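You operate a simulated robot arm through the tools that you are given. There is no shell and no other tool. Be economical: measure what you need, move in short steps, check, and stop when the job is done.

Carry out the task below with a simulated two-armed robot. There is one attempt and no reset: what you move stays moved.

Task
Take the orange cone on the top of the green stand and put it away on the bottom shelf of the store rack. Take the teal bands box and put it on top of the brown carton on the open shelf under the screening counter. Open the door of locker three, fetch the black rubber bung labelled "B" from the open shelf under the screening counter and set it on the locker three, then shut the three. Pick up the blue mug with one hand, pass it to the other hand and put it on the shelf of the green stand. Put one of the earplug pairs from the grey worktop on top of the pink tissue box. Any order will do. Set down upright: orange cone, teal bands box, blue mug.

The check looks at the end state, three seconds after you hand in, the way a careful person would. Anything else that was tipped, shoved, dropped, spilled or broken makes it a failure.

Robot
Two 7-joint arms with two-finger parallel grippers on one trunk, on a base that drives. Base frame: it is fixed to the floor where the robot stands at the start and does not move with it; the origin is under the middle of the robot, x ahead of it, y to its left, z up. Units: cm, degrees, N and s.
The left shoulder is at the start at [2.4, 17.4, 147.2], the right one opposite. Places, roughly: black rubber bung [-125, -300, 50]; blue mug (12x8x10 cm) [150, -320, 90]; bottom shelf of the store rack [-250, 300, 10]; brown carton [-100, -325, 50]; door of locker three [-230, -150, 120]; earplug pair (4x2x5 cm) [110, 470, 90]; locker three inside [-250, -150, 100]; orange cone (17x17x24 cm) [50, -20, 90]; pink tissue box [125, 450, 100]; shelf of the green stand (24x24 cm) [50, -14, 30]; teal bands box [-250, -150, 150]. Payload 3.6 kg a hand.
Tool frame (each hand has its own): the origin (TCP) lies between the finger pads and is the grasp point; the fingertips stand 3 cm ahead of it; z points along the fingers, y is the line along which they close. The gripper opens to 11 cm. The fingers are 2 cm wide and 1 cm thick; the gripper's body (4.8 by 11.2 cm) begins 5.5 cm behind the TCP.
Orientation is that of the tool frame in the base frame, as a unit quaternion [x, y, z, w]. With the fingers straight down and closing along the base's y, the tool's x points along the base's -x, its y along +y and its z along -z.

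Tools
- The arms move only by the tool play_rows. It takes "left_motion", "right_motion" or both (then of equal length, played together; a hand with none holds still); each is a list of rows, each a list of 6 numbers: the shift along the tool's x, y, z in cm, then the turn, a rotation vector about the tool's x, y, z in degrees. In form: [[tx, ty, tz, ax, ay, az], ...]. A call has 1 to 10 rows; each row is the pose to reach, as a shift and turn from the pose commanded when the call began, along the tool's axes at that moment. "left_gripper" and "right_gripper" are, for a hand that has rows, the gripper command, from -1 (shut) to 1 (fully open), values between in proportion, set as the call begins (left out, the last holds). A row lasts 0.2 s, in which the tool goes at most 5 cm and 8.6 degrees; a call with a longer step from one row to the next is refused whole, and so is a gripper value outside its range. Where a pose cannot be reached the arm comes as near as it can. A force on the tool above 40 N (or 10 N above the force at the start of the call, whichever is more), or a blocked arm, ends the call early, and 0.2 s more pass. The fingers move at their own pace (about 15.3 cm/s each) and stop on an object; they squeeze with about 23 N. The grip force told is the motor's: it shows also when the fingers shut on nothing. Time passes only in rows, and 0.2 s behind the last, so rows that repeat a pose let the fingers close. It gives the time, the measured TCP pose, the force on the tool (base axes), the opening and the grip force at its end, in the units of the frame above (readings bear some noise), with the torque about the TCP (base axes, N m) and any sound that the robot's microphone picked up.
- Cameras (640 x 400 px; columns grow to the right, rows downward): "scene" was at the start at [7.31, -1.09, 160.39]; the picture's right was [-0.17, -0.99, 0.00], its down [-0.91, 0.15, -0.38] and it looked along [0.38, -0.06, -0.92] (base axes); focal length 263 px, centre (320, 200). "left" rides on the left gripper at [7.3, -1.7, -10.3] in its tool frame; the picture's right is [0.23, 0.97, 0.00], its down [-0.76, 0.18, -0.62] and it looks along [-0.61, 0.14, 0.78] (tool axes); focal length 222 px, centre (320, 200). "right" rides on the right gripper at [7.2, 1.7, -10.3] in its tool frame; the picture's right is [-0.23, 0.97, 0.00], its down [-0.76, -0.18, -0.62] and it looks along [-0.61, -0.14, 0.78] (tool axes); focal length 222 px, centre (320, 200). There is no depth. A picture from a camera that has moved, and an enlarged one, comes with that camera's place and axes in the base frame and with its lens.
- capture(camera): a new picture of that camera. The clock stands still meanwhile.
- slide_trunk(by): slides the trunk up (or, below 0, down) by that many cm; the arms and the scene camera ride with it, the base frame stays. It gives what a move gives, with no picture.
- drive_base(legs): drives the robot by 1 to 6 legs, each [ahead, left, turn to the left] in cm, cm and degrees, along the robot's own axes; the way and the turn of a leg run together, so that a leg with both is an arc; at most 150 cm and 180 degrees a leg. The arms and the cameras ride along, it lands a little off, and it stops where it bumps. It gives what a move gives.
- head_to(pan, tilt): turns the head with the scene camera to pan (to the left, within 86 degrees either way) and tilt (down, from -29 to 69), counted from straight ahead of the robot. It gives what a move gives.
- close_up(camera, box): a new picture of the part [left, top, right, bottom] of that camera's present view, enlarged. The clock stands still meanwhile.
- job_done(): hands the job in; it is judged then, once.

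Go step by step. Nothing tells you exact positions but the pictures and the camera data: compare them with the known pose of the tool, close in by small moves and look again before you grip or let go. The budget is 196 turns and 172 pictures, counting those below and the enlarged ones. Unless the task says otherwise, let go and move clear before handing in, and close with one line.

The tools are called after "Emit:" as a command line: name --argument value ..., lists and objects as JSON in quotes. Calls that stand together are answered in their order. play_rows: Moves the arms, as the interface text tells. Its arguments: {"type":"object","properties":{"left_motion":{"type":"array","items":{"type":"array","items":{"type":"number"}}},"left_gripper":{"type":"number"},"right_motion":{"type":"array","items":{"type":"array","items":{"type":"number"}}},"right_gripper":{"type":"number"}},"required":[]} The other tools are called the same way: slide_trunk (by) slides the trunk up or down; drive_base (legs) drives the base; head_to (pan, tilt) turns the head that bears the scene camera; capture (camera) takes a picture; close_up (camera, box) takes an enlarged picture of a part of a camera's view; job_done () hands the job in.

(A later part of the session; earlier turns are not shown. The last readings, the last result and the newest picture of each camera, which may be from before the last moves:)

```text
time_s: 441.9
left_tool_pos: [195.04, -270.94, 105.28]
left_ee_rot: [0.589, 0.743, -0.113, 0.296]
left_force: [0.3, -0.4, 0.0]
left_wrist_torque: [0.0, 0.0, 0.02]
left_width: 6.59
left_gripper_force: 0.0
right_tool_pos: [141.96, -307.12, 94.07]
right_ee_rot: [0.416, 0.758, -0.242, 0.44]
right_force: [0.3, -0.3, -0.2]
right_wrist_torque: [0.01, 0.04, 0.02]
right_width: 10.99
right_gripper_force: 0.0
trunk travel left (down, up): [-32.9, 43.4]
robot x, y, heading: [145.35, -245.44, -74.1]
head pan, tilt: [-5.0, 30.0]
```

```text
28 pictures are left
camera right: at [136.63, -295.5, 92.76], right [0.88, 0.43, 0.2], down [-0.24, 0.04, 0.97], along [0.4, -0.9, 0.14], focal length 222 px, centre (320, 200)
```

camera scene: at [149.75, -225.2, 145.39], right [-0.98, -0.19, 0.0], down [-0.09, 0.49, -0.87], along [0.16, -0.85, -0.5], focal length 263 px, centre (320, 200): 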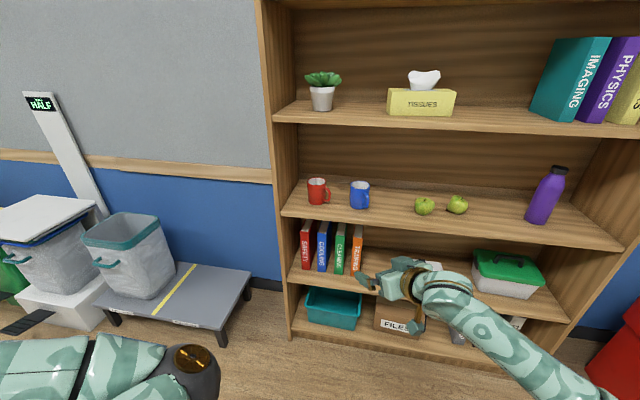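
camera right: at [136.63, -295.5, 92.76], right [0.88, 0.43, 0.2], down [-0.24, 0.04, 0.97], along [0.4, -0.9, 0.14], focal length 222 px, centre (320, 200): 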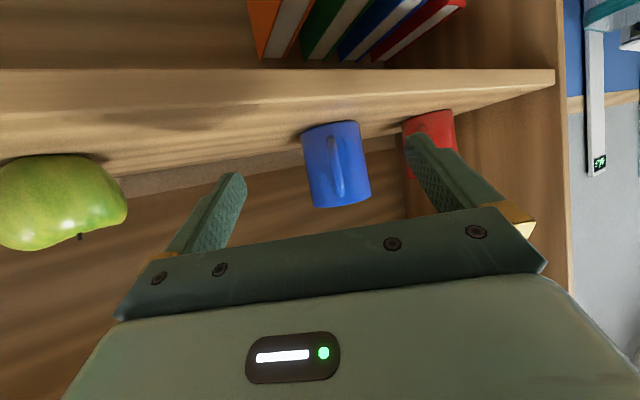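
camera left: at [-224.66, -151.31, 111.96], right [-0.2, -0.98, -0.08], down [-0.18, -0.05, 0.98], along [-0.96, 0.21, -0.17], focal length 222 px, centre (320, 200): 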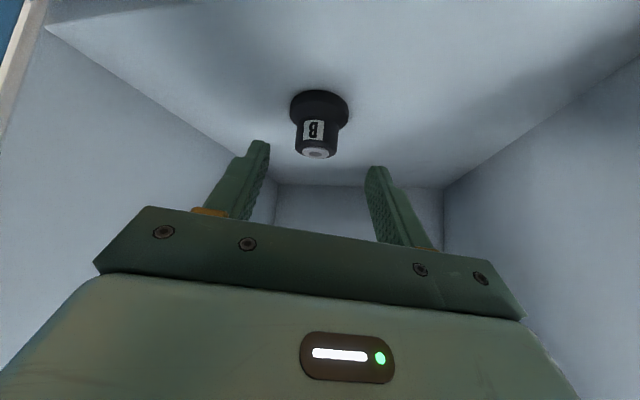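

Handle faces straight at me; the mug is 2 cm to the right of the tool axis. I shift and advance around it.

Emit:
play_rows --right_motion '[[0, 2, 0, 0, 0, 0], [-1.5, 2, 3.3, 0, 0, 0], [-3, 2, 6.6, 0, 0, 0], [-4.4, 2, 9.8, 0, 0, 0], [-5, 2, 11.3, 0, 0, 0], [-5, 2, 11.3, 0, 0, 0]]'

Emit:
capture --camera "right"

```text
time_s: 443.3
left_tool_pos: [195.1, -270.83, 105.42]
left_ee_rot: [0.588, 0.744, -0.112, 0.296]
left_force: [-0.3, 0.1, 0.6]
left_wrist_torque: [0.0, -0.02, -0.01]
left_width: 6.61
left_gripper_force: 0.0
right_tool_pos: [150.19, -316.34, 92.83]
right_ee_rot: [0.417, 0.757, -0.243, 0.44]
right_force: [-1.0, 0.3, 0.7]
right_wrist_torque: [-0.01, 0.02, 0.02]
right_width: 10.99
right_gripper_force: 0.1
trunk travel left (down, up): [-32.9, 43.4]
robot x, y, heading: [145.3, -246.39, -74.1]
head pan, tilt: [-5.0, 30.0]
```

```text
27 pictures are left
camera right: at [144.92, -304.79, 91.59], right [0.88, 0.43, 0.2], down [-0.24, 0.05, 0.97], along [0.4, -0.9, 0.14], focal length 222 px, centre (320, 200)
```

right: 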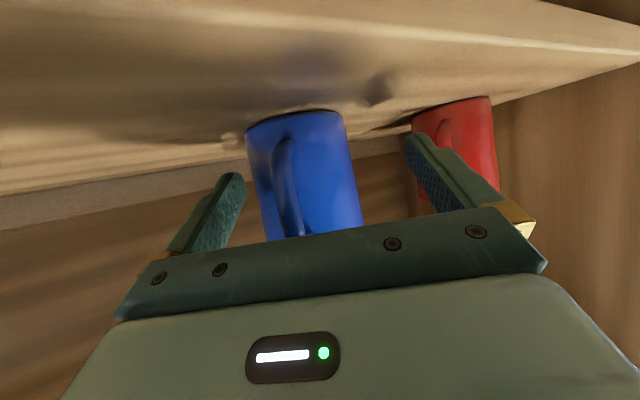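

The fingertips are level with the mug's middle. I centre by 1 cm and close.

Emit:
play_rows --right_motion '[[0, -1.1, 0, 0, 0, 0], [0, -1.1, 0, 0, 0, 0]]'

Emit:
play_rows --right_motion '[[0, 0, 0, 0, 0, 0], [0, 0, 0, 0, 0, 0], [0, 0, 0, 0, 0, 0], [0, 0, 0, 0, 0, 0]]' --right_gripper -1

Emit:
capture --camera "right"

```text
time_s: 443.9
left_tool_pos: [195.03, -270.72, 105.31]
left_ee_rot: [0.59, 0.743, -0.113, 0.296]
left_force: [-0.5, 0.3, -0.8]
left_wrist_torque: [0.01, 0.03, 0.02]
left_width: 6.62
left_gripper_force: 0.0
right_tool_pos: [149.22, -316.98, 92.77]
right_ee_rot: [0.417, 0.757, -0.243, 0.44]
right_force: [0.0, 0.7, 0.1]
right_wrist_torque: [-0.02, 0.01, -0.03]
right_width: 11.01
right_gripper_force: 0.0
trunk travel left (down, up): [-32.9, 43.4]
robot x, y, heading: [145.41, -246.2, -74.0]
head pan, tilt: [-5.0, 30.0]
```

```text
time_s: 444.9
left_tool_pos: [195.12, -270.78, 105.33]
left_ee_rot: [0.589, 0.743, -0.113, 0.296]
left_force: [-0.2, -0.3, 0.1]
left_wrist_torque: [0.03, -0.03, 0.04]
left_width: 6.6
left_gripper_force: 0.1
right_tool_pos: [149.21, -316.91, 92.83]
right_ee_rot: [0.417, 0.757, -0.243, 0.44]
right_force: [0.5, 1.5, 0.4]
right_wrist_torque: [0.05, 0.04, 0.0]
right_width: 1.07
right_gripper_force: 23.4
trunk travel left (down, up): [-32.9, 43.4]
robot x, y, heading: [144.99, -246.18, -74.2]
head pan, tilt: [-5.0, 30.0]
```

```text
26 pictures are left
camera right: at [143.96, -305.39, 91.58], right [0.88, 0.43, 0.2], down [-0.24, 0.05, 0.97], along [0.4, -0.9, 0.14], focal length 222 px, centre (320, 200)
```

right: 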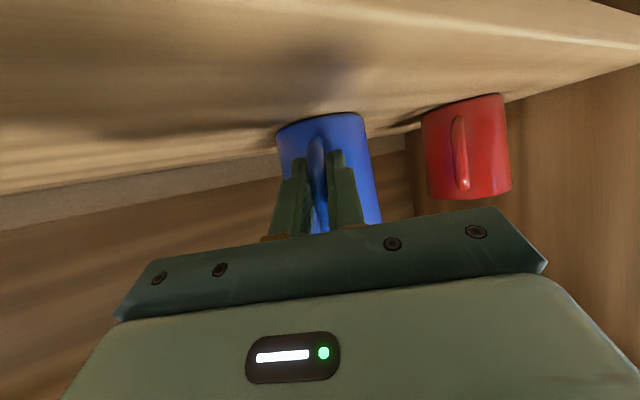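

The fingers have closed on the mug's handle (1.1 cm) — a fine hold for a handover, as it leaves the body free. I lift a little and check that it doesn't droop.

Emit:
slide_trunk --by 3

Emit:
capture --camera "right"

```text
time_s: 445.7
left_tool_pos: [195.14, -270.81, 108.29]
left_ee_rot: [0.589, 0.744, -0.113, 0.296]
left_force: [0.1, -0.1, 0.2]
left_wrist_torque: [0.02, -0.01, -0.02]
left_width: 6.56
left_gripper_force: 0.0
right_tool_pos: [149.29, -316.9, 95.63]
right_ee_rot: [0.416, 0.758, -0.243, 0.44]
right_force: [-0.4, 0.4, -3.1]
right_wrist_torque: [0.16, 0.1, -0.04]
right_width: 1.1
right_gripper_force: 23.4
trunk travel left (down, up): [-35.9, 40.4]
robot x, y, heading: [145.4, -246.09, -73.8]
head pan, tilt: [-5.0, 30.0]
```

```text
25 pictures are left
camera right: at [143.98, -305.41, 94.47], right [0.88, 0.43, 0.2], down [-0.24, 0.04, 0.97], along [0.4, -0.9, 0.14], focal length 222 px, centre (320, 200)
```

right: 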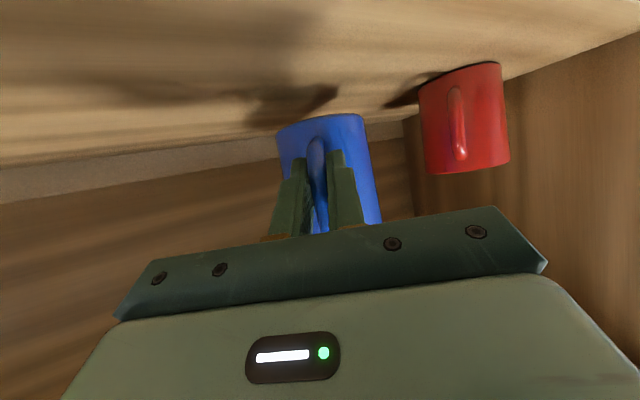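

The mug hangs level. I back out of the bookshelf and bring the right hand in front of me for the handover.

Emit:
drive_base --legs '[[-55, 0, 0]]'

Emit:
slide_trunk --by 10

Emit:
play_rows --right_motion '[[1.6, 2.4, -2.9, 0, 0, 0], [3.3, 4.7, -5.7, 0, 0, 0], [4.9, 7.1, -8.6, 0, 0, 0], [6.5, 9.5, -11.5, 0, 0, 0], [8.2, 11.8, -14.3, 0, 0, 0], [9.8, 14.2, -17.2, 0, 0, 0], [9.8, 14.2, -17.2, 0, 0, 0]]'

Emit:
head_to --pan 0 --tilt 45

Emit:
capture --camera "scene"

```text
time_s: 448.8
left_tool_pos: [180.24, -218.47, 108.36]
left_ee_rot: [0.588, 0.744, -0.113, 0.296]
left_force: [-1.1, 0.3, -0.5]
left_wrist_torque: [0.04, 0.02, -0.02]
left_width: 6.6
left_gripper_force: 0.1
right_tool_pos: [134.5, -264.52, 95.81]
right_ee_rot: [0.416, 0.758, -0.242, 0.441]
right_force: [0.1, -0.4, -2.9]
right_wrist_torque: [0.16, 0.11, 0.0]
right_width: 1.08
right_gripper_force: 23.2
trunk travel left (down, up): [-35.9, 40.4]
robot x, y, heading: [130.4, -193.72, -74.2]
head pan, tilt: [-5.0, 30.0]
```

```text
time_s: 450.1
left_tool_pos: [180.23, -218.5, 118.32]
left_ee_rot: [0.588, 0.744, -0.112, 0.297]
left_force: [-0.6, 0.1, -0.3]
left_wrist_torque: [-0.02, -0.03, -0.03]
left_width: 6.61
left_gripper_force: 0.0
right_tool_pos: [134.58, -264.7, 105.62]
right_ee_rot: [0.416, 0.758, -0.243, 0.44]
right_force: [0.1, 0.4, -3.2]
right_wrist_torque: [0.18, 0.12, -0.01]
right_width: 1.1
right_gripper_force: 23.0
trunk travel left (down, up): [-45.9, 30.4]
robot x, y, heading: [130.59, -193.92, -73.6]
head pan, tilt: [-5.0, 30.0]
```

```text
time_s: 451.8
left_tool_pos: [180.13, -218.61, 118.39]
left_ee_rot: [0.587, 0.744, -0.112, 0.297]
left_force: [0.1, 0.2, -0.1]
left_wrist_torque: [0.03, -0.02, 0.02]
left_width: 6.58
left_gripper_force: 0.0
right_tool_pos: [135.92, -240.62, 105.47]
right_ee_rot: [0.416, 0.757, -0.243, 0.441]
right_force: [0.2, -0.5, -3.0]
right_wrist_torque: [0.17, 0.11, -0.02]
right_width: 1.08
right_gripper_force: 22.4
trunk travel left (down, up): [-45.9, 30.4]
robot x, y, heading: [130.08, -193.7, -73.9]
head pan, tilt: [-5.0, 30.0]
```

```text
time_s: 452.5
left_tool_pos: [180.24, -218.36, 118.44]
left_ee_rot: [0.588, 0.744, -0.113, 0.296]
left_force: [0.0, -1.1, -0.1]
left_wrist_torque: [0.03, -0.01, 0.01]
left_width: 6.58
left_gripper_force: 0.1
right_tool_pos: [136.07, -240.46, 105.6]
right_ee_rot: [0.415, 0.758, -0.242, 0.441]
right_force: [0.1, 0.2, -2.2]
right_wrist_torque: [0.17, 0.05, -0.02]
right_width: 1.08
right_gripper_force: 23.2
trunk travel left (down, up): [-45.9, 30.4]
robot x, y, heading: [130.46, -193.34, -73.9]
head pan, tilt: [0.0, 45.0]
```

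```text
24 pictures are left
camera scene: at [133.75, -204.73, 150.39], right [-0.96, -0.28, 0.0], down [-0.19, 0.68, -0.71], along [0.19, -0.68, -0.71], focal length 263 px, centre (320, 200)
```

scene: 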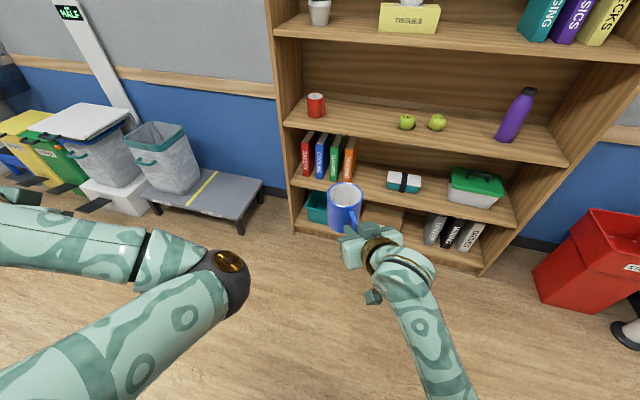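

The mug is at about [139.5, -246.2], rim z about 110.6. I bring the left hand (open, pitched 60°) over it from above.

Emit:
play_rows --left_motion '[[-1.9, -4.5, -0.2, 1.2, 0.5, -0.1], [-3.8, -9.1, -0.5, 2.4, 1, -0.2], [-5.6, -13.6, -0.7, 3.5, 1.5, -0.2], [-7.5, -18.1, -1, 4.7, 2, -0.3], [-9.4, -22.6, -1.2, 5.9, 2.5, -0.4], [-11.3, -27.2, -1.5, 7.1, 3.1, -0.5], [-13.2, -31.7, -1.7, 8.3, 3.6, -0.6], [-15, -36.2, -2, 9.4, 4.1, -0.6], [-15, -36.2, -2, 11.8, 5.1, -0.8]]' --left_gripper 1

Emit:
capture --camera "scene"

```text
time_s: 453.4
left_tool_pos: [169.56, -229.36, 125.23]
left_ee_rot: [0.568, 0.732, -0.164, 0.338]
left_force: [-0.8, -0.3, 0.4]
left_wrist_torque: [0.0, -0.02, 0.01]
left_width: 11.01
left_gripper_force: 0.0
left hand out of reach, approached as far as the arm can: row 1, 2, 3, 4
right_tool_pos: [135.89, -240.49, 105.53]
right_ee_rot: [0.416, 0.758, -0.242, 0.44]
right_force: [0.4, -1.2, -2.2]
right_wrist_torque: [0.15, 0.1, -0.02]
right_width: 1.08
right_gripper_force: 23.7
trunk travel left (down, up): [-45.9, 30.4]
robot x, y, heading: [130.27, -193.81, -73.9]
head pan, tilt: [0.0, 45.0]
stopped in row 4 (left hand): the arm was blocked; the commanded pose is now the measured one
```

```text
23 pictures are left
camera scene: at [133.69, -204.75, 150.39], right [-0.96, -0.28, 0.0], down [-0.19, 0.68, -0.71], along [0.19, -0.68, -0.71], focal length 263 px, centre (320, 200)
```

scene: 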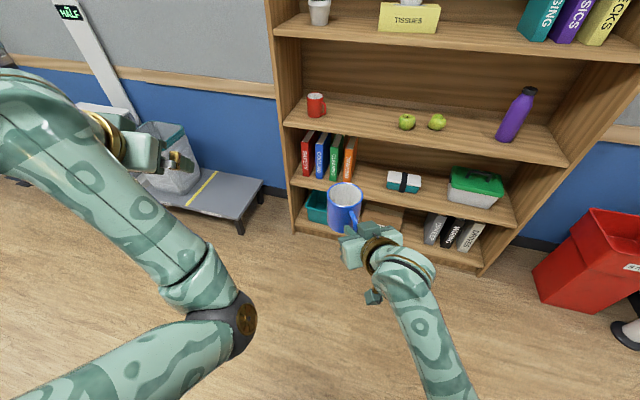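

The left arm can't cross that far. I move the mug to the left and forward with the right hand instead, then bring the left hand in.

Emit:
play_rows --right_motion '[[-1.2, 2.9, 2.1, 0, 0, 0], [-2.4, 5.8, 4.2, 0, 0, 0], [-3.6, 8.8, 6.3, 0, 0, 0], [-4.8, 11.7, 8.4, 0, 0, 0], [-4.8, 11.7, 8.4, 0, 0, 0]]'

Emit:
play_rows --left_motion '[[-1.6, -3.3, 1.3, 1.3, 1.4, -0.5], [-3.1, -6.6, 2.6, 2.7, 2.8, -1.1], [-4.7, -9.9, 3.9, 4, 4.1, -1.6], [-6.3, -13.3, 5.3, 5.4, 5.5, -2.1], [-7.8, -16.6, 6.6, 6.7, 6.9, -2.7], [-9.4, -19.9, 7.9, 8.1, 8.3, -3.2], [-9.4, -19.9, 7.9, 8.1, 8.3, -3.2]]'

Emit:
capture --camera "left"

Emit:
capture --camera "scene"

```text
time_s: 454.2
left_tool_pos: [169.69, -229.5, 125.37]
left_ee_rot: [0.567, 0.732, -0.165, 0.339]
left_force: [-0.2, -0.9, 0.3]
left_wrist_torque: [-0.02, 0.01, -0.01]
left_width: 11.01
left_gripper_force: 0.0
right_tool_pos: [139.39, -244.04, 100.86]
right_ee_rot: [0.387, 0.787, -0.303, 0.375]
right_force: [0.9, -0.5, -3.0]
right_wrist_torque: [0.16, 0.1, 0.01]
right_width: 1.07
right_gripper_force: 22.8
trunk travel left (down, up): [-45.9, 30.4]
robot x, y, heading: [130.53, -193.96, -74.0]
head pan, tilt: [0.0, 45.0]
stopped in row 3 (right hand): the arm was blocked; the commanded pose is now the measured one
```

```text
time_s: 455.8
left_tool_pos: [154.11, -247.05, 123.35]
left_ee_rot: [0.581, 0.756, -0.186, 0.238]
left_force: [0.4, -0.4, 1.4]
left_wrist_torque: [-0.01, -0.02, -0.01]
left_width: 11.01
left_gripper_force: 0.1
right_tool_pos: [139.42, -243.86, 101.01]
right_ee_rot: [0.387, 0.785, -0.303, 0.376]
right_force: [0.6, 0.5, -2.3]
right_wrist_torque: [0.17, 0.09, 0.05]
right_width: 1.08
right_gripper_force: 23.0
trunk travel left (down, up): [-45.9, 30.4]
robot x, y, heading: [130.4, -193.55, -74.0]
head pan, tilt: [0.0, 45.0]
```

```text
22 pictures are left
camera left: at [149.53, -235.98, 127.75], right [0.89, 0.43, -0.13], down [0.24, -0.21, 0.95], along [0.38, -0.88, -0.29], focal length 222 px, centre (320, 200)
```

left: 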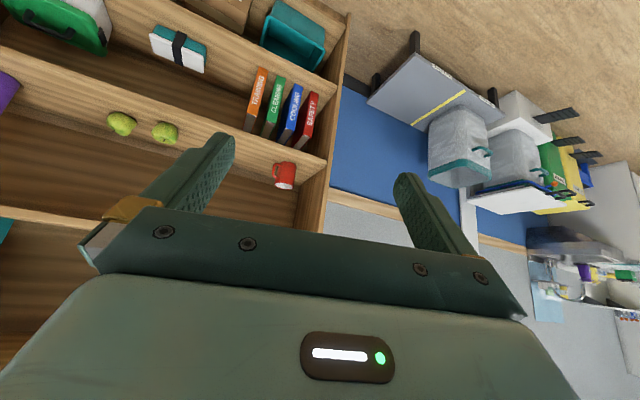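

```text
21 pictures are left
camera scene: at [133.77, -204.69, 150.39], right [-0.96, -0.28, 0.0], down [-0.2, 0.68, -0.71], along [0.19, -0.68, -0.71], focal length 263 px, centre (320, 200)
```

scene: 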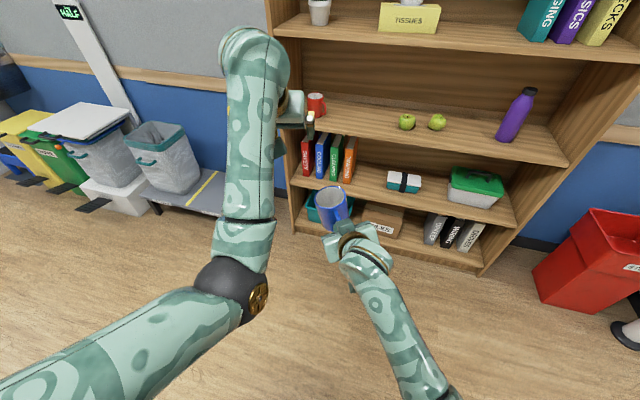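

The mug got a slight roll; I level the right hand and bring the left hand the remaining 12 cm across.

Emit:
play_rows --right_motion '[[0, 0, 0, 0, 0, 6.3], [0, 0, 0, 0, 0, 12.6], [0, 0, 0, 0, 0, 12.6]]'

Emit:
play_rows --left_motion '[[0.4, -2, 0.2, 0, 0, 0], [0.8, -4, 0.3, 0, 0, 0], [1.1, -6, 0.5, 0, 0, 0], [1.5, -8, 0.6, 0, 0, 0], [1.9, -10, 0.8, 0, 0, 0], [2.2, -12, 0.9, 0, 0, 0], [2.2, -12, 0.9, 0, 0, 0]]'

Emit:
capture --camera "scene"

```text
time_s: 456.8
left_tool_pos: [154.13, -247.14, 123.37]
left_ee_rot: [0.581, 0.756, -0.186, 0.238]
left_force: [0.0, -0.1, 0.3]
left_wrist_torque: [0.0, 0.03, -0.01]
left_width: 11.0
left_gripper_force: 0.0
right_tool_pos: [135.2, -245.82, 99.55]
right_ee_rot: [0.45, 0.753, -0.303, 0.373]
right_force: [-0.1, 0.2, -3.1]
right_wrist_torque: [0.14, 0.02, 0.0]
right_width: 1.08
right_gripper_force: 22.9
trunk travel left (down, up): [-45.9, 30.4]
robot x, y, heading: [130.43, -193.65, -73.9]
head pan, tilt: [0.0, 45.0]
stopped in row 3 (right hand): the arm was blocked; the commanded pose is now the measured one
```

```text
time_s: 458.4
left_tool_pos: [142.23, -248.97, 121.29]
left_ee_rot: [0.58, 0.757, -0.185, 0.238]
left_force: [0.1, -1.1, 0.5]
left_wrist_torque: [0.0, 0.05, 0.0]
left_width: 10.99
left_gripper_force: 0.0
right_tool_pos: [135.22, -245.69, 99.62]
right_ee_rot: [0.45, 0.752, -0.302, 0.375]
right_force: [-0.9, -0.5, -2.7]
right_wrist_torque: [0.15, 0.09, 0.0]
right_width: 1.1
right_gripper_force: 22.6
trunk travel left (down, up): [-45.9, 30.4]
robot x, y, heading: [130.61, -193.67, -74.0]
head pan, tilt: [0.0, 45.0]
```

```text
20 pictures are left
camera scene: at [133.76, -204.75, 150.39], right [-0.96, -0.28, 0.0], down [-0.2, 0.68, -0.71], along [0.19, -0.68, -0.71], focal length 263 px, centre (320, 200)
```

scene: 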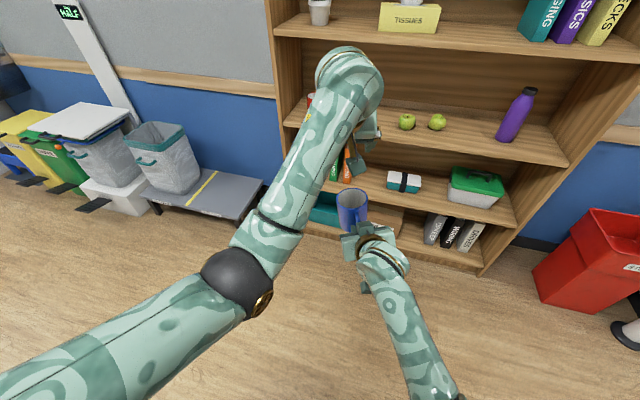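

The left hand can cross after all. I place it over the mug and lower halfway to check with the left camera.

Emit:
play_rows --left_motion '[[-0.1, -2.3, 0, 0, 0, 0], [-0.1, -4.6, 0.1, 0, 0, 0], [1.6, -4.6, 2.5, 0, 0, 0], [3.4, -4.6, 5, 0, 0, 0], [5.1, -4.6, 7.5, 0, 0, 0], [5.1, -4.6, 7.5, 0, 0, 0]]'

Emit:
capture --camera "left"

```text
time_s: 459.8
left_tool_pos: [137.96, -250.21, 112.3]
left_ee_rot: [0.581, 0.756, -0.185, 0.238]
left_force: [-0.2, 0.3, 0.0]
left_wrist_torque: [-0.03, -0.03, -0.03]
left_width: 10.99
left_gripper_force: 0.1
right_tool_pos: [135.33, -245.62, 99.67]
right_ee_rot: [0.45, 0.752, -0.303, 0.375]
right_force: [-0.7, 0.4, -3.1]
right_wrist_torque: [0.16, 0.1, 0.02]
right_width: 1.07
right_gripper_force: 23.1
trunk travel left (down, up): [-45.9, 30.4]
robot x, y, heading: [130.56, -194.07, -74.1]
head pan, tilt: [0.0, 45.0]
```

```text
19 pictures are left
camera left: at [133.32, -239.16, 116.69], right [0.89, 0.43, -0.13], down [0.24, -0.21, 0.95], along [0.38, -0.88, -0.29], focal length 222 px, centre (320, 200)
```

left: 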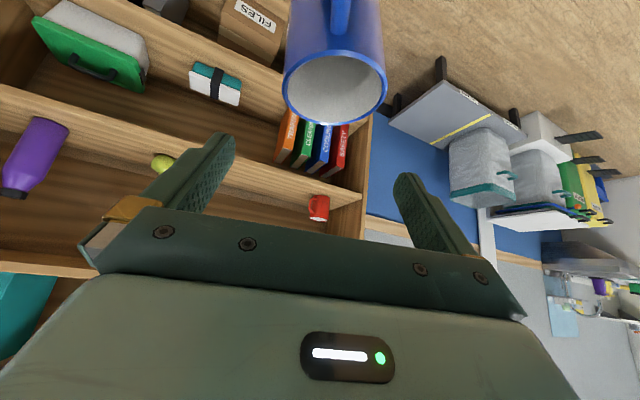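

Rim seen at [138.7, -252, 103.5]. I steepen the left hand by 10° so its camera clears the right hand, and lower it round the mug's rim.

Emit:
play_rows --left_motion '[[0, 0, 0, 0, 5, 0], [0, 0.1, 0, 0, 10, 0], [1, 0.1, 2, 0, 10, 0], [2, 0.2, 4, 0, 10, 0], [3, 0.2, 6, 0, 10, 0], [4, 0.2, 7.8, 0, 10, 0], [4, 0.2, 7.8, 0, 10, 0]]'

Emit:
capture --camera "left"

```text
time_s: 461.4
left_tool_pos: [138.27, -251.53, 103.5]
left_ee_rot: [0.594, 0.774, -0.135, 0.171]
left_force: [-0.1, 0.0, 0.4]
left_wrist_torque: [0.03, 0.03, 0.01]
left_width: 11.0
left_gripper_force: 0.0
right_tool_pos: [135.17, -245.72, 99.54]
right_ee_rot: [0.45, 0.752, -0.302, 0.375]
right_force: [0.0, -0.7, -2.6]
right_wrist_torque: [0.16, 0.08, 0.02]
right_width: 1.06
right_gripper_force: 22.9
trunk travel left (down, up): [-45.9, 30.4]
robot x, y, heading: [130.4, -194.12, -74.1]
head pan, tilt: [0.0, 45.0]
```

```text
18 pictures are left
camera left: at [133.85, -241.31, 109.89], right [0.89, 0.45, -0.1], down [0.28, -0.36, 0.89], along [0.36, -0.82, -0.45], focal length 222 px, centre (320, 200)
```

left: 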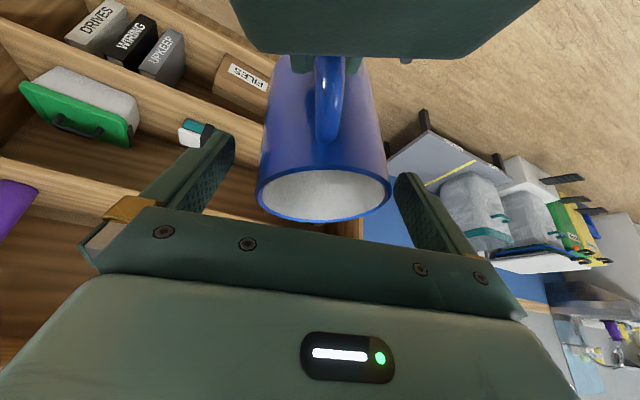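

Rim is between the left fingers. I close the left hand, then open the right and draw it back.

Emit:
play_rows --left_motion '[[0, 0, 0, 0, 0, 0], [0, 0, 0, 0, 0, 0], [0, 0, 0, 0, 0, 0], [0, 0, 0, 0, 0, 0]]' --left_gripper -1

Emit:
capture --camera "left"

```text
time_s: 462.4
left_tool_pos: [138.25, -251.54, 103.6]
left_ee_rot: [0.594, 0.774, -0.134, 0.172]
left_force: [6.6, -6.6, -0.4]
left_wrist_torque: [0.03, 0.11, -0.2]
left_width: 8.25
left_gripper_force: 22.9
right_tool_pos: [135.18, -245.75, 99.53]
right_ee_rot: [0.45, 0.752, -0.303, 0.375]
right_force: [-5.8, 5.5, -2.0]
right_wrist_torque: [-0.17, -0.31, 0.03]
right_width: 1.07
right_gripper_force: 22.9
trunk travel left (down, up): [-45.9, 30.4]
robot x, y, heading: [130.85, -193.69, -74.0]
head pan, tilt: [0.0, 45.0]
```

```text
17 pictures are left
camera left: at [133.89, -241.33, 109.91], right [0.89, 0.45, -0.1], down [0.28, -0.36, 0.89], along [0.36, -0.82, -0.45], focal length 222 px, centre (320, 200)
```

left: 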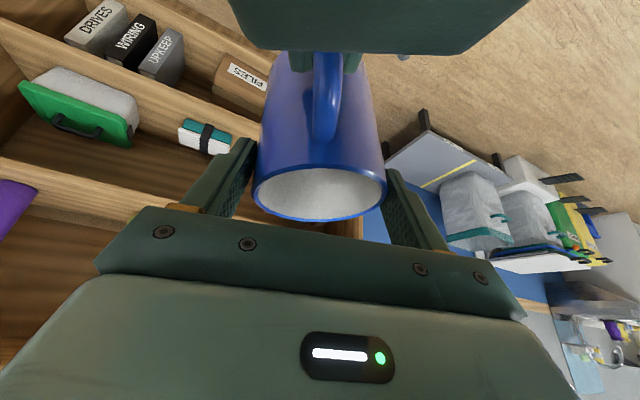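

Both hands hold it. The right opens and retracts back and slightly down.

Emit:
play_rows --right_motion '[[0, 0, 0, 0, 0, 0], [0, 0, 0, 0, 0, 0], [2.2, 0.3, -2.1, 0, 0, 0], [4.5, 0.6, -4.2, 0, 0, 0], [6.7, 1, -6.4, 0, 0, 0], [8.9, 1.3, -8.5, 0, 0, 0], [8.9, 1.3, -8.5, 0, 0, 0]]' --right_gripper -0.25

Emit:
capture --camera "scene"

```text
time_s: 464.0
left_tool_pos: [138.28, -251.42, 103.53]
left_ee_rot: [0.595, 0.774, -0.134, 0.171]
left_force: [0.0, 0.2, -3.4]
left_wrist_torque: [0.0, 0.0, -0.02]
left_width: 7.95
left_gripper_force: 23.8
right_tool_pos: [129.52, -234.96, 95.92]
right_ee_rot: [0.426, 0.764, -0.324, 0.361]
right_force: [0.2, -1.0, 0.1]
right_wrist_torque: [0.04, 0.04, -0.01]
right_width: 4.15
right_gripper_force: 0.0
trunk travel left (down, up): [-45.9, 30.4]
robot x, y, heading: [130.23, -193.73, -74.2]
head pan, tilt: [0.0, 45.0]
```

```text
16 pictures are left
camera scene: at [133.74, -204.83, 150.38], right [-0.96, -0.28, 0.0], down [-0.2, 0.68, -0.71], along [0.19, -0.68, -0.71], focal length 263 px, centre (320, 200)
```

scene: 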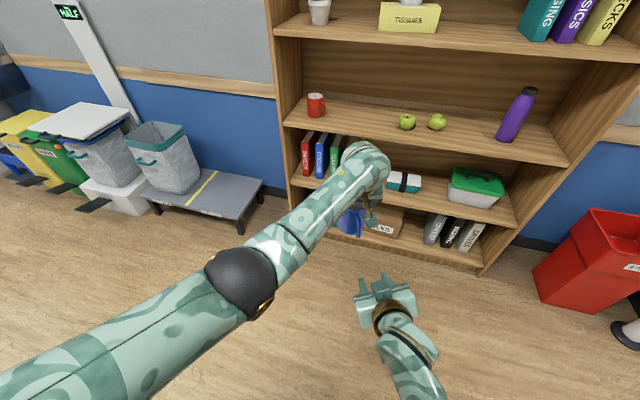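

The handover worked: the left hand alone holds the mug. I move that hand to a natural position and drive round to the west side of the green stand.

Emit:
play_rows --left_motion '[[0, 3, 0, 0, 0, 0], [0, 6.5, 0, 0, 0, 0], [0, 10, 0, 0, 0, 0], [0, 13.5, 0, 0, 0, 0], [0, 17, 0, 0, 0, 0], [0, 20, 0, 0, 0, 0], [0, 20, 0, 0, 0, 0]]'

Emit:
drive_base --legs '[[0, 0, 74.2], [-150, 0, 0], [-12, 0, 0], [0, 125, 0]]'

Emit:
head_to --pan 5 --tilt 40

Emit:
capture --camera "scene"

```text
time_s: 465.6
left_tool_pos: [157.58, -246.2, 103.64]
left_ee_rot: [0.594, 0.774, -0.134, 0.172]
left_force: [-0.2, 0.3, -2.1]
left_wrist_torque: [-0.02, -0.03, 0.04]
left_width: 7.95
left_gripper_force: 23.0
right_tool_pos: [129.67, -234.52, 95.67]
right_ee_rot: [0.427, 0.766, -0.319, 0.358]
right_force: [-0.5, 0.0, 0.2]
right_wrist_torque: [-0.01, 0.01, 0.0]
right_width: 4.1
right_gripper_force: 0.0
trunk travel left (down, up): [-45.9, 30.4]
robot x, y, heading: [130.38, -193.86, -74.3]
head pan, tilt: [0.0, 45.0]
```

```text
time_s: 482.8
left_tool_pos: [32.08, -55.22, 103.61]
left_ee_rot: [0.024, 0.976, -0.008, 0.218]
left_force: [1.2, -1.0, -3.5]
left_wrist_torque: [-0.01, 0.01, 0.02]
left_width: 7.96
left_gripper_force: 23.1
right_tool_pos: [12.08, -78.16, 95.61]
right_ee_rot: [-0.107, 0.871, -0.047, 0.477]
right_force: [0.0, 0.0, -0.4]
right_wrist_torque: [-0.03, 0.0, -0.01]
right_width: 4.13
right_gripper_force: 0.0
trunk travel left (down, up): [-45.9, 30.4]
robot x, y, heading: [-26.22, -65.02, -1.8]
head pan, tilt: [0.0, 45.0]
```

```text
time_s: 483.5
left_tool_pos: [31.95, -55.31, 103.64]
left_ee_rot: [0.024, 0.976, -0.007, 0.217]
left_force: [0.0, -1.4, -3.6]
left_wrist_torque: [0.03, 0.02, -0.02]
left_width: 7.92
left_gripper_force: 23.1
right_tool_pos: [12.11, -78.35, 95.51]
right_ee_rot: [-0.108, 0.871, -0.048, 0.477]
right_force: [-0.5, 0.2, 0.9]
right_wrist_torque: [0.02, 0.03, 0.01]
right_width: 4.11
right_gripper_force: 0.1
trunk travel left (down, up): [-45.9, 30.4]
robot x, y, heading: [-26.17, -65.25, -1.9]
head pan, tilt: [5.0, 40.0]
```

```text
15 pictures are left
camera scene: at [-14.49, -64.79, 151.11], right [0.05, -1.0, 0.0], down [-0.64, -0.04, -0.77], along [0.76, 0.04, -0.64], focal length 263 px, centre (320, 200)
```

scene: 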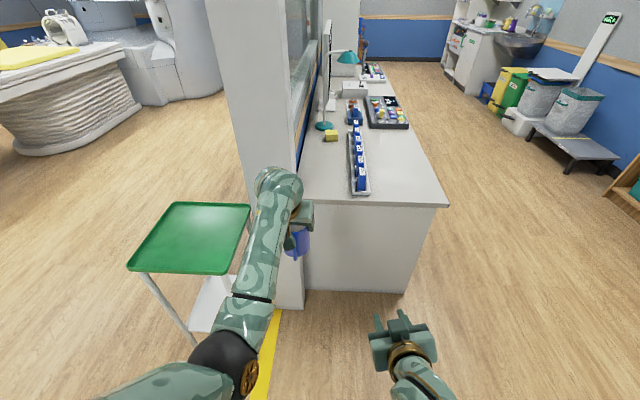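

The stand's centre is about [50, -15]. I lower the trunk fully and the arm towards shelf height here in free space, then look at the stand's lower shelf.

Emit:
slide_trunk --by -40

Emit:
slide_trunk --by -5

Emit:
play_rows --left_motion '[[1.3, 0, 2.7, 0, 0, 0], [2.6, 0, 5.4, 0, 0, 0], [3.8, 0, 8.2, 0, 0, 0], [5.1, 0, 10.9, 0, 0, 0], [5.1, 0, 10.9, 0, 0, 0]]'

Emit:
head_to --pan 30 --tilt 35

Emit:
capture --camera "scene"

```text
time_s: 487.3
left_tool_pos: [33.54, -52.42, 64.76]
left_ee_rot: [0.022, 0.971, 0.026, 0.238]
left_force: [-0.4, 0.0, -3.4]
left_wrist_torque: [0.01, -0.02, -0.01]
left_width: 7.95
left_gripper_force: 22.8
right_tool_pos: [11.48, -79.08, 54.88]
right_ee_rot: [-0.151, 0.864, -0.056, 0.477]
right_force: [-0.1, 0.2, 0.5]
right_wrist_torque: [0.0, 0.03, -0.03]
right_width: 4.13
right_gripper_force: 0.2
trunk travel left (down, up): [-5.9, 70.4]
robot x, y, heading: [-25.76, -65.12, -2.0]
head pan, tilt: [5.0, 40.0]
```

```text
time_s: 488.2
left_tool_pos: [33.37, -52.66, 59.47]
left_ee_rot: [0.024, 0.971, 0.028, 0.236]
left_force: [-0.2, -0.3, -2.7]
left_wrist_torque: [-0.02, -0.01, -0.01]
left_width: 7.97
left_gripper_force: 23.0
right_tool_pos: [10.81, -78.85, 49.8]
right_ee_rot: [-0.168, 0.862, -0.052, 0.476]
right_force: [0.7, -0.6, 0.4]
right_wrist_torque: [-0.01, 0.01, 0.03]
right_width: 4.15
right_gripper_force: 0.1
trunk travel left (down, up): [-0.9, 75.4]
robot x, y, heading: [-26.46, -64.92, -2.0]
head pan, tilt: [5.0, 40.0]
```

```text
time_s: 489.1
left_tool_pos: [37.41, -52.48, 53.86]
left_ee_rot: [0.028, 0.958, 0.027, 0.284]
left_force: [0.1, -0.1, -3.0]
left_wrist_torque: [-0.02, 0.06, 0.0]
left_width: 7.97
left_gripper_force: 23.3
right_tool_pos: [10.71, -78.82, 49.61]
right_ee_rot: [-0.171, 0.863, -0.05, 0.473]
right_force: [0.0, -0.2, 0.6]
right_wrist_torque: [-0.03, -0.01, -0.01]
right_width: 4.13
right_gripper_force: 0.0
trunk travel left (down, up): [-0.9, 75.4]
robot x, y, heading: [-26.49, -65.36, -1.9]
head pan, tilt: [5.0, 40.0]
stopped in row 4 (left hand): the arm was blocked; the commanded pose is now the measured one
```

```text
time_s: 490.0
left_tool_pos: [37.37, -52.5, 53.8]
left_ee_rot: [0.028, 0.958, 0.028, 0.282]
left_force: [0.1, 0.3, -3.2]
left_wrist_torque: [0.01, 0.0, 0.0]
left_width: 7.97
left_gripper_force: 23.2
right_tool_pos: [10.81, -78.87, 49.69]
right_ee_rot: [-0.171, 0.863, -0.051, 0.473]
right_force: [0.0, 1.0, 0.6]
right_wrist_torque: [0.0, 0.0, -0.02]
right_width: 4.13
right_gripper_force: 0.1
trunk travel left (down, up): [-0.9, 75.4]
robot x, y, heading: [-26.06, -64.77, -1.9]
head pan, tilt: [30.0, 35.0]
```

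```text
14 pictures are left
camera scene: at [6.11, -61.79, 104.99], right [0.47, -0.88, 0.0], down [-0.51, -0.27, -0.82], along [0.72, 0.39, -0.57], focal length 263 px, centre (320, 200)
```

scene: 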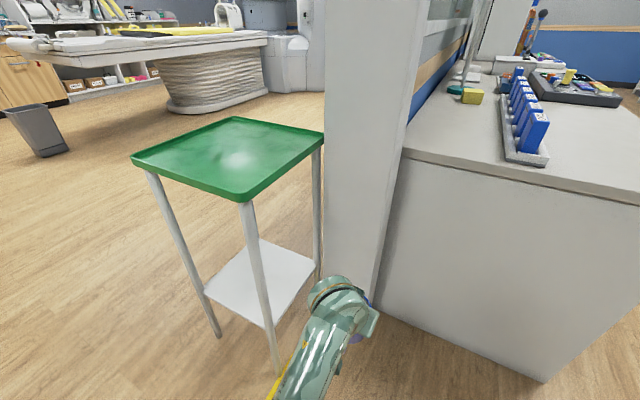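

Shelf: x 36–61, y -28 to -2, z about 30. The arm is limited at this pitch when low, so I extend while lowering and let the pitch ease a few degrees.

Emit:
play_rows --left_motion '[[0.5, 0, 2.5, 0, -1, 0], [1.1, 0, 4.9, 0, -2, 0], [1.7, 0, 7.3, 0, -3, 0], [2.4, 0, 9.8, 0, -4, 0], [3.1, 0, 12.2, 0, -5, 0], [3.1, 0, 12.2, 0, -5, 0]]'

Emit:
capture --camera "left"

```text
time_s: 491.4
left_tool_pos: [41.28, -52.42, 41.86]
left_ee_rot: [0.029, 0.945, 0.022, 0.324]
left_force: [-0.2, 0.2, -3.0]
left_wrist_torque: [-0.02, 0.02, -0.01]
left_width: 7.96
left_gripper_force: 22.8
right_tool_pos: [10.79, -78.9, 49.64]
right_ee_rot: [-0.17, 0.863, -0.051, 0.474]
right_force: [-0.4, 0.0, -0.8]
right_wrist_torque: [-0.02, -0.01, 0.01]
right_width: 4.12
right_gripper_force: 0.0
trunk travel left (down, up): [-0.9, 75.4]
robot x, y, heading: [-26.29, -65.27, -2.0]
head pan, tilt: [30.0, 35.0]
```

```text
13 pictures are left
camera left: at [29.17, -53.62, 45.57], right [-0.14, 0.99, -0.08], down [0.23, 0.11, 0.97], along [0.96, 0.12, -0.24], focal length 222 px, centre (320, 200)
```

left: 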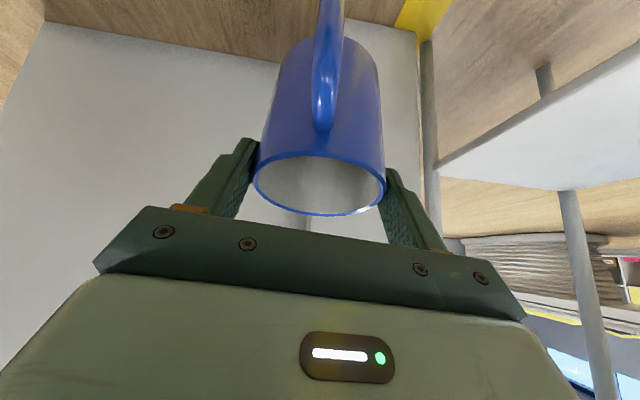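

The hand reaches z 42. I raise 4 cm, back off diagonally to clear the stand's leg, and line up with the shelf's middle.

Emit:
slide_trunk --by 4

Emit:
drive_base --legs '[[0, 0, 1.9], [-20, 20, 0], [0, 15, 0]]'

Emit:
capture --camera "left"

Emit:
head_to --pan 10 --tilt 38

Emit:
capture --camera "scene"

```text
time_s: 492.2
left_tool_pos: [41.2, -52.28, 45.69]
left_ee_rot: [0.029, 0.946, 0.023, 0.323]
left_force: [0.5, 0.7, -4.0]
left_wrist_torque: [-0.01, 0.06, -0.03]
left_width: 7.94
left_gripper_force: 22.7
right_tool_pos: [10.49, -78.88, 53.55]
right_ee_rot: [-0.176, 0.863, -0.05, 0.471]
right_force: [0.6, -0.9, 0.3]
right_wrist_torque: [-0.01, -0.01, -0.03]
right_width: 4.13
right_gripper_force: 0.1
trunk travel left (down, up): [-4.9, 71.4]
robot x, y, heading: [-26.07, -64.91, -2.0]
head pan, tilt: [30.0, 35.0]
```

```text
time_s: 495.5
left_tool_pos: [20.91, -15.41, 45.88]
left_ee_rot: [0.012, 0.946, 0.028, 0.323]
left_force: [-0.5, 0.6, -3.0]
left_wrist_torque: [-0.01, 0.0, -0.02]
left_width: 7.96
left_gripper_force: 23.0
right_tool_pos: [-8.77, -43.11, 53.6]
right_ee_rot: [-0.191, 0.858, -0.044, 0.474]
right_force: [0.6, -0.3, 0.5]
right_wrist_torque: [-0.01, 0.05, 0.0]
right_width: 4.15
right_gripper_force: 0.1
trunk travel left (down, up): [-4.9, 71.4]
robot x, y, heading: [-46.05, -30.53, -0.1]
head pan, tilt: [30.0, 35.0]
```

```text
12 pictures are left
camera left: at [8.87, -17.18, 49.52], right [-0.18, 0.98, -0.08], down [0.22, 0.12, 0.97], along [0.96, 0.15, -0.24], focal length 222 px, centre (320, 200)
```

left: 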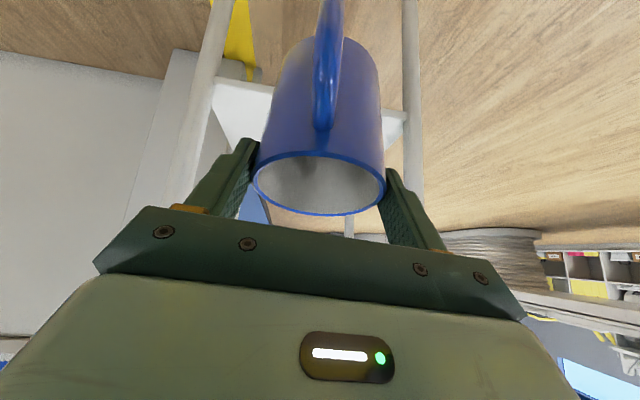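

```text
time_s: 496.4
left_tool_pos: [20.82, -15.36, 45.89]
left_ee_rot: [0.013, 0.946, 0.027, 0.323]
left_force: [-0.1, 0.7, -1.9]
left_wrist_torque: [0.01, 0.07, -0.01]
left_width: 7.95
left_gripper_force: 23.3
right_tool_pos: [-8.78, -43.15, 53.56]
right_ee_rot: [-0.193, 0.858, -0.043, 0.474]
right_force: [0.3, -0.7, -0.1]
right_wrist_torque: [-0.01, 0.02, -0.01]
right_width: 4.13
right_gripper_force: 0.1
trunk travel left (down, up): [-4.9, 71.4]
robot x, y, heading: [-46.15, -30.73, 0.1]
head pan, tilt: [10.0, 38.0]
```

```text
11 pictures are left
camera scene: at [-15.58, -29.01, 108.87], right [0.18, -0.98, 0.0], down [-0.61, -0.11, -0.79], along [0.78, 0.14, -0.62], focal length 263 px, centre (320, 200)
```

scene: 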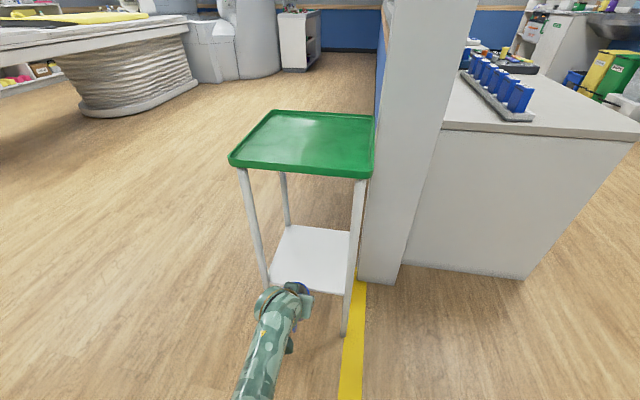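

Centred between the legs. I drive forward 24 cm so the mug is over the shelf.

Emit:
drive_base --legs '[[24.5, 0, 0]]'

Emit:
capture --camera "left"

Emit:
close_up --camera "scene" --box '[200, 180, 440, 330]'

```text
time_s: 498.2
left_tool_pos: [45.39, -15.45, 45.7]
left_ee_rot: [0.013, 0.946, 0.028, 0.323]
left_force: [0.7, 0.2, -2.4]
left_wrist_torque: [0.0, 0.06, 0.0]
left_width: 7.94
left_gripper_force: 22.9
right_tool_pos: [15.74, -43.24, 53.6]
right_ee_rot: [-0.192, 0.858, -0.043, 0.474]
right_force: [0.8, -0.6, -0.2]
right_wrist_torque: [-0.02, 0.03, -0.03]
right_width: 4.13
right_gripper_force: 0.0
trunk travel left (down, up): [-4.9, 71.4]
robot x, y, heading: [-21.78, -30.18, -0.2]
head pan, tilt: [10.0, 38.0]
```

```text
10 pictures are left
camera left: at [33.38, -17.23, 49.51], right [-0.17, 0.98, -0.08], down [0.22, 0.12, 0.97], along [0.96, 0.15, -0.24], focal length 222 px, centre (320, 200)
```

left: 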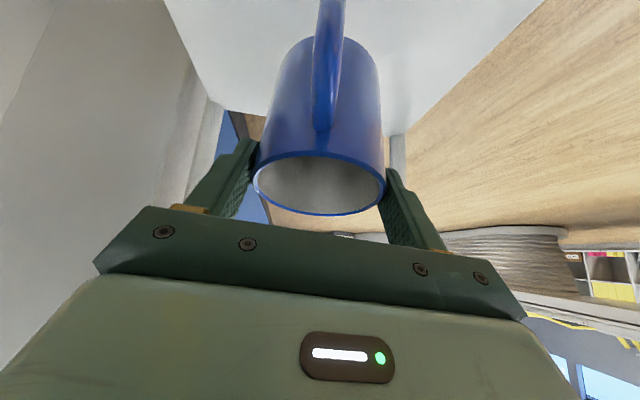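

```text
2.67 times, centred on (320, 255) of scene
camera zoom: at [8.93, -29.03, 108.87], right [0.17, -0.98, 0.0], down [-0.61, -0.11, -0.79], along [0.78, 0.14, -0.62], focal length 700 px, centre (320, 53)
```

zoom: 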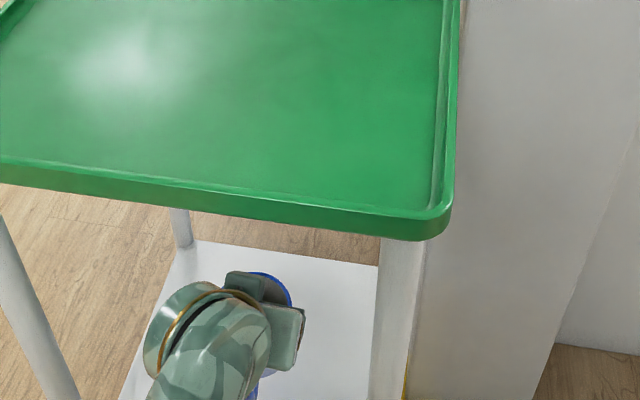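

Over the shelf. I steepen the hand 8° to set the mug upright and begin lowering.

Emit:
play_rows --left_motion '[[0.5, 0, 0.6, 0, 2, 0], [0.9, 0, 1.2, 0, 4, 0], [1.4, 0, 1.8, 0, 6, 0], [1.8, 0, 2.4, 0, 8, 0], [1.8, 0, 2.4, 0, 8, 0]]'

Emit:
slide_trunk --by -2

Emit:
capture --camera "left"

```text
time_s: 499.4
left_tool_pos: [45.48, -15.18, 42.77]
left_ee_rot: [0.011, 0.966, 0.028, 0.256]
left_force: [-0.4, -0.5, -2.5]
left_wrist_torque: [-0.01, 0.01, 0.0]
left_width: 7.95
left_gripper_force: 22.9
right_tool_pos: [15.68, -43.15, 53.66]
right_ee_rot: [-0.192, 0.858, -0.044, 0.473]
right_force: [0.2, -0.5, 0.2]
right_wrist_torque: [-0.02, 0.0, 0.01]
right_width: 4.13
right_gripper_force: 0.0
trunk travel left (down, up): [-4.9, 71.4]
robot x, y, heading: [-21.57, -30.44, -0.0]
head pan, tilt: [10.0, 38.0]
```

```text
time_s: 500.0
left_tool_pos: [45.47, -15.13, 40.83]
left_ee_rot: [0.011, 0.966, 0.027, 0.257]
left_force: [0.0, -0.5, -3.5]
left_wrist_torque: [0.01, -0.01, -0.01]
left_width: 7.96
left_gripper_force: 23.1
right_tool_pos: [15.81, -43.22, 51.58]
right_ee_rot: [-0.195, 0.857, -0.045, 0.475]
right_force: [-0.4, -0.6, 0.8]
right_wrist_torque: [-0.01, 0.0, 0.02]
right_width: 4.12
right_gripper_force: 0.1
trunk travel left (down, up): [-2.9, 73.4]
robot x, y, heading: [-21.52, -30.64, -0.0]
head pan, tilt: [10.0, 38.0]
```

```text
8 pictures are left
camera left: at [34.06, -17.18, 46.21], right [-0.19, 0.98, -0.05], down [0.35, 0.12, 0.93], along [0.92, 0.16, -0.37], focal length 222 px, centre (320, 200)
```

left: 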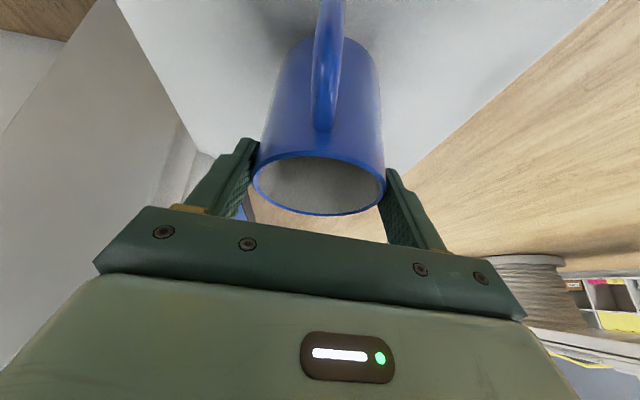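

Pitch is now about 60°. I lower in small steps until contact.

Emit:
slide_trunk --by -1

Emit:
slide_trunk --by -0.8

Emit:
slide_trunk --by -0.8

```text
time_s: 500.6
left_tool_pos: [45.48, -14.68, 39.77]
left_ee_rot: [0.011, 0.966, 0.034, 0.257]
left_force: [-0.5, -0.8, -2.3]
left_wrist_torque: [0.0, 0.05, 0.01]
left_width: 7.94
left_gripper_force: 22.6
right_tool_pos: [15.64, -43.17, 50.65]
right_ee_rot: [-0.196, 0.857, -0.044, 0.474]
right_force: [-0.4, -0.2, 0.7]
right_wrist_torque: [-0.06, -0.01, 0.01]
right_width: 4.12
right_gripper_force: 0.1
trunk travel left (down, up): [-1.9, 74.4]
robot x, y, heading: [-21.66, -30.72, -0.3]
head pan, tilt: [10.0, 38.0]
```

```text
time_s: 501.2
left_tool_pos: [45.64, -14.68, 39.27]
left_ee_rot: [0.009, 0.965, 0.033, 0.259]
left_force: [1.3, 2.4, 6.6]
left_wrist_torque: [0.05, 0.03, 0.02]
left_width: 7.93
left_gripper_force: 23.3
right_tool_pos: [15.44, -43.21, 49.78]
right_ee_rot: [-0.198, 0.857, -0.044, 0.474]
right_force: [0.0, 0.0, 0.6]
right_wrist_torque: [0.03, 0.0, 0.03]
right_width: 4.1
right_gripper_force: 0.0
trunk travel left (down, up): [-1.1, 75.2]
robot x, y, heading: [-21.5, -30.45, -0.0]
head pan, tilt: [10.0, 38.0]
```

```text
time_s: 501.8
left_tool_pos: [45.89, -14.68, 38.84]
left_ee_rot: [0.011, 0.964, 0.032, 0.264]
left_force: [5.4, 7.1, 21.8]
left_wrist_torque: [0.07, -0.27, 0.11]
left_width: 8.0
left_gripper_force: 23.0
right_tool_pos: [15.57, -43.17, 48.94]
right_ee_rot: [-0.198, 0.857, -0.043, 0.474]
right_force: [0.0, -0.6, 0.3]
right_wrist_torque: [0.0, 0.0, 0.0]
right_width: 4.14
right_gripper_force: 0.0
trunk travel left (down, up): [-0.3, 76.0]
robot x, y, heading: [-21.64, -30.09, -0.1]
head pan, tilt: [10.0, 38.0]
```

Contact at 22 N. I ease, check, then release and withdraw up along the tool.

Emit:
slide_trunk --by 0.5

Emit:
play_rows --left_motion '[[0, 0, 0, 0, 0, 0], [0, 0, 0, 0, 0, 0], [0, 0, 0, 0, 0, 0], [0, 0, 0, 0, 0, 0]]' --left_gripper 0.75

Emit:
capture --camera "left"

```text
time_s: 502.3
left_tool_pos: [45.65, -14.98, 38.89]
left_ee_rot: [0.012, 0.965, 0.032, 0.258]
left_force: [0.1, -4.2, 7.3]
left_wrist_torque: [-0.58, -0.02, 0.0]
left_width: 8.0
left_gripper_force: 23.0
right_tool_pos: [15.37, -43.13, 49.47]
right_ee_rot: [-0.197, 0.857, -0.043, 0.473]
right_force: [-0.2, 1.3, 0.0]
right_wrist_torque: [-0.01, -0.04, 0.03]
right_width: 4.12
right_gripper_force: 0.1
trunk travel left (down, up): [-0.8, 75.5]
robot x, y, heading: [-21.69, -30.35, 0.3]
head pan, tilt: [10.0, 38.0]
```

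```text
time_s: 503.3
left_tool_pos: [45.6, -14.61, 38.81]
left_ee_rot: [0.011, 0.966, 0.034, 0.258]
left_force: [-0.2, 0.0, -0.5]
left_wrist_torque: [-0.02, 0.0, -0.02]
left_width: 9.63
left_gripper_force: 0.0
right_tool_pos: [15.51, -43.22, 49.45]
right_ee_rot: [-0.198, 0.858, -0.044, 0.473]
right_force: [0.4, 0.5, 0.4]
right_wrist_torque: [-0.01, -0.01, 0.06]
right_width: 4.12
right_gripper_force: 0.1
trunk travel left (down, up): [-0.8, 75.5]
robot x, y, heading: [-21.09, -30.31, 0.1]
head pan, tilt: [10.0, 38.0]
```

```text
7 pictures are left
camera left: at [34.22, -16.71, 44.1], right [-0.19, 0.98, -0.04], down [0.35, 0.11, 0.93], along [0.92, 0.16, -0.37], focal length 222 px, centre (320, 200)
```

left: 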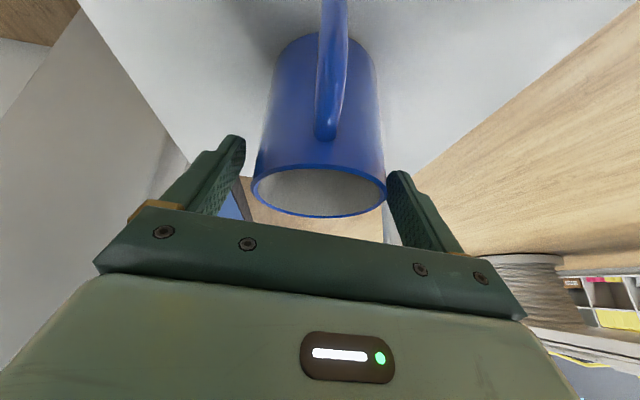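

The mug stands upright on the shelf. I centre the fingers, withdraw upward and back away.

Emit:
play_rows --left_motion '[[0, 0.7, 0, 0, 0, 0], [0, 0.7, -2, 0, 0, 0], [0, 0.7, -4.5, 0, 0, 0], [0, 0.7, -7, 0, 0, 0], [0, 0.7, -7, 0, 0, 0]]' --left_gripper 1

Emit:
capture --camera "left"

```text
time_s: 504.7
left_tool_pos: [46.75, -13.12, 49.81]
left_ee_rot: [0.007, 0.95, 0.044, 0.31]
left_force: [0.1, 0.2, 0.3]
left_wrist_torque: [-0.01, -0.03, 0.0]
left_width: 11.01
left_gripper_force: 0.0
right_tool_pos: [15.49, -43.22, 49.45]
right_ee_rot: [-0.2, 0.857, -0.044, 0.473]
right_force: [-0.4, 0.1, -0.1]
right_wrist_torque: [-0.01, 0.01, -0.02]
right_width: 4.12
right_gripper_force: 0.0
trunk travel left (down, up): [-0.8, 75.5]
robot x, y, heading: [-21.15, -30.36, 0.0]
head pan, tilt: [10.0, 38.0]
stopped in row 5 (left hand): the arm was blocked; the commanded pose is now the measured one
```

```text
6 pictures are left
camera left: at [34.83, -15.34, 53.86], right [-0.2, 0.98, -0.05], down [0.25, 0.1, 0.96], along [0.95, 0.18, -0.26], focal length 222 px, centre (320, 200)
```

left: 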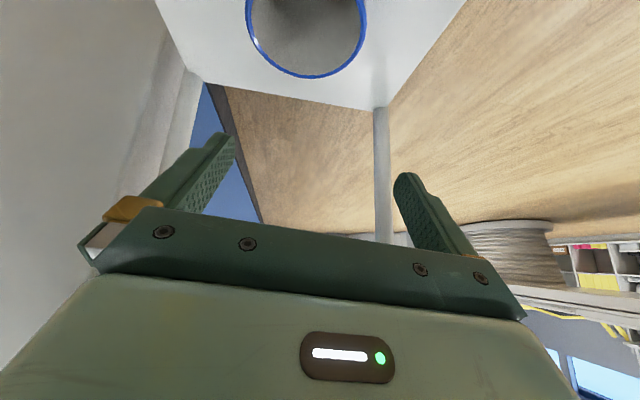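

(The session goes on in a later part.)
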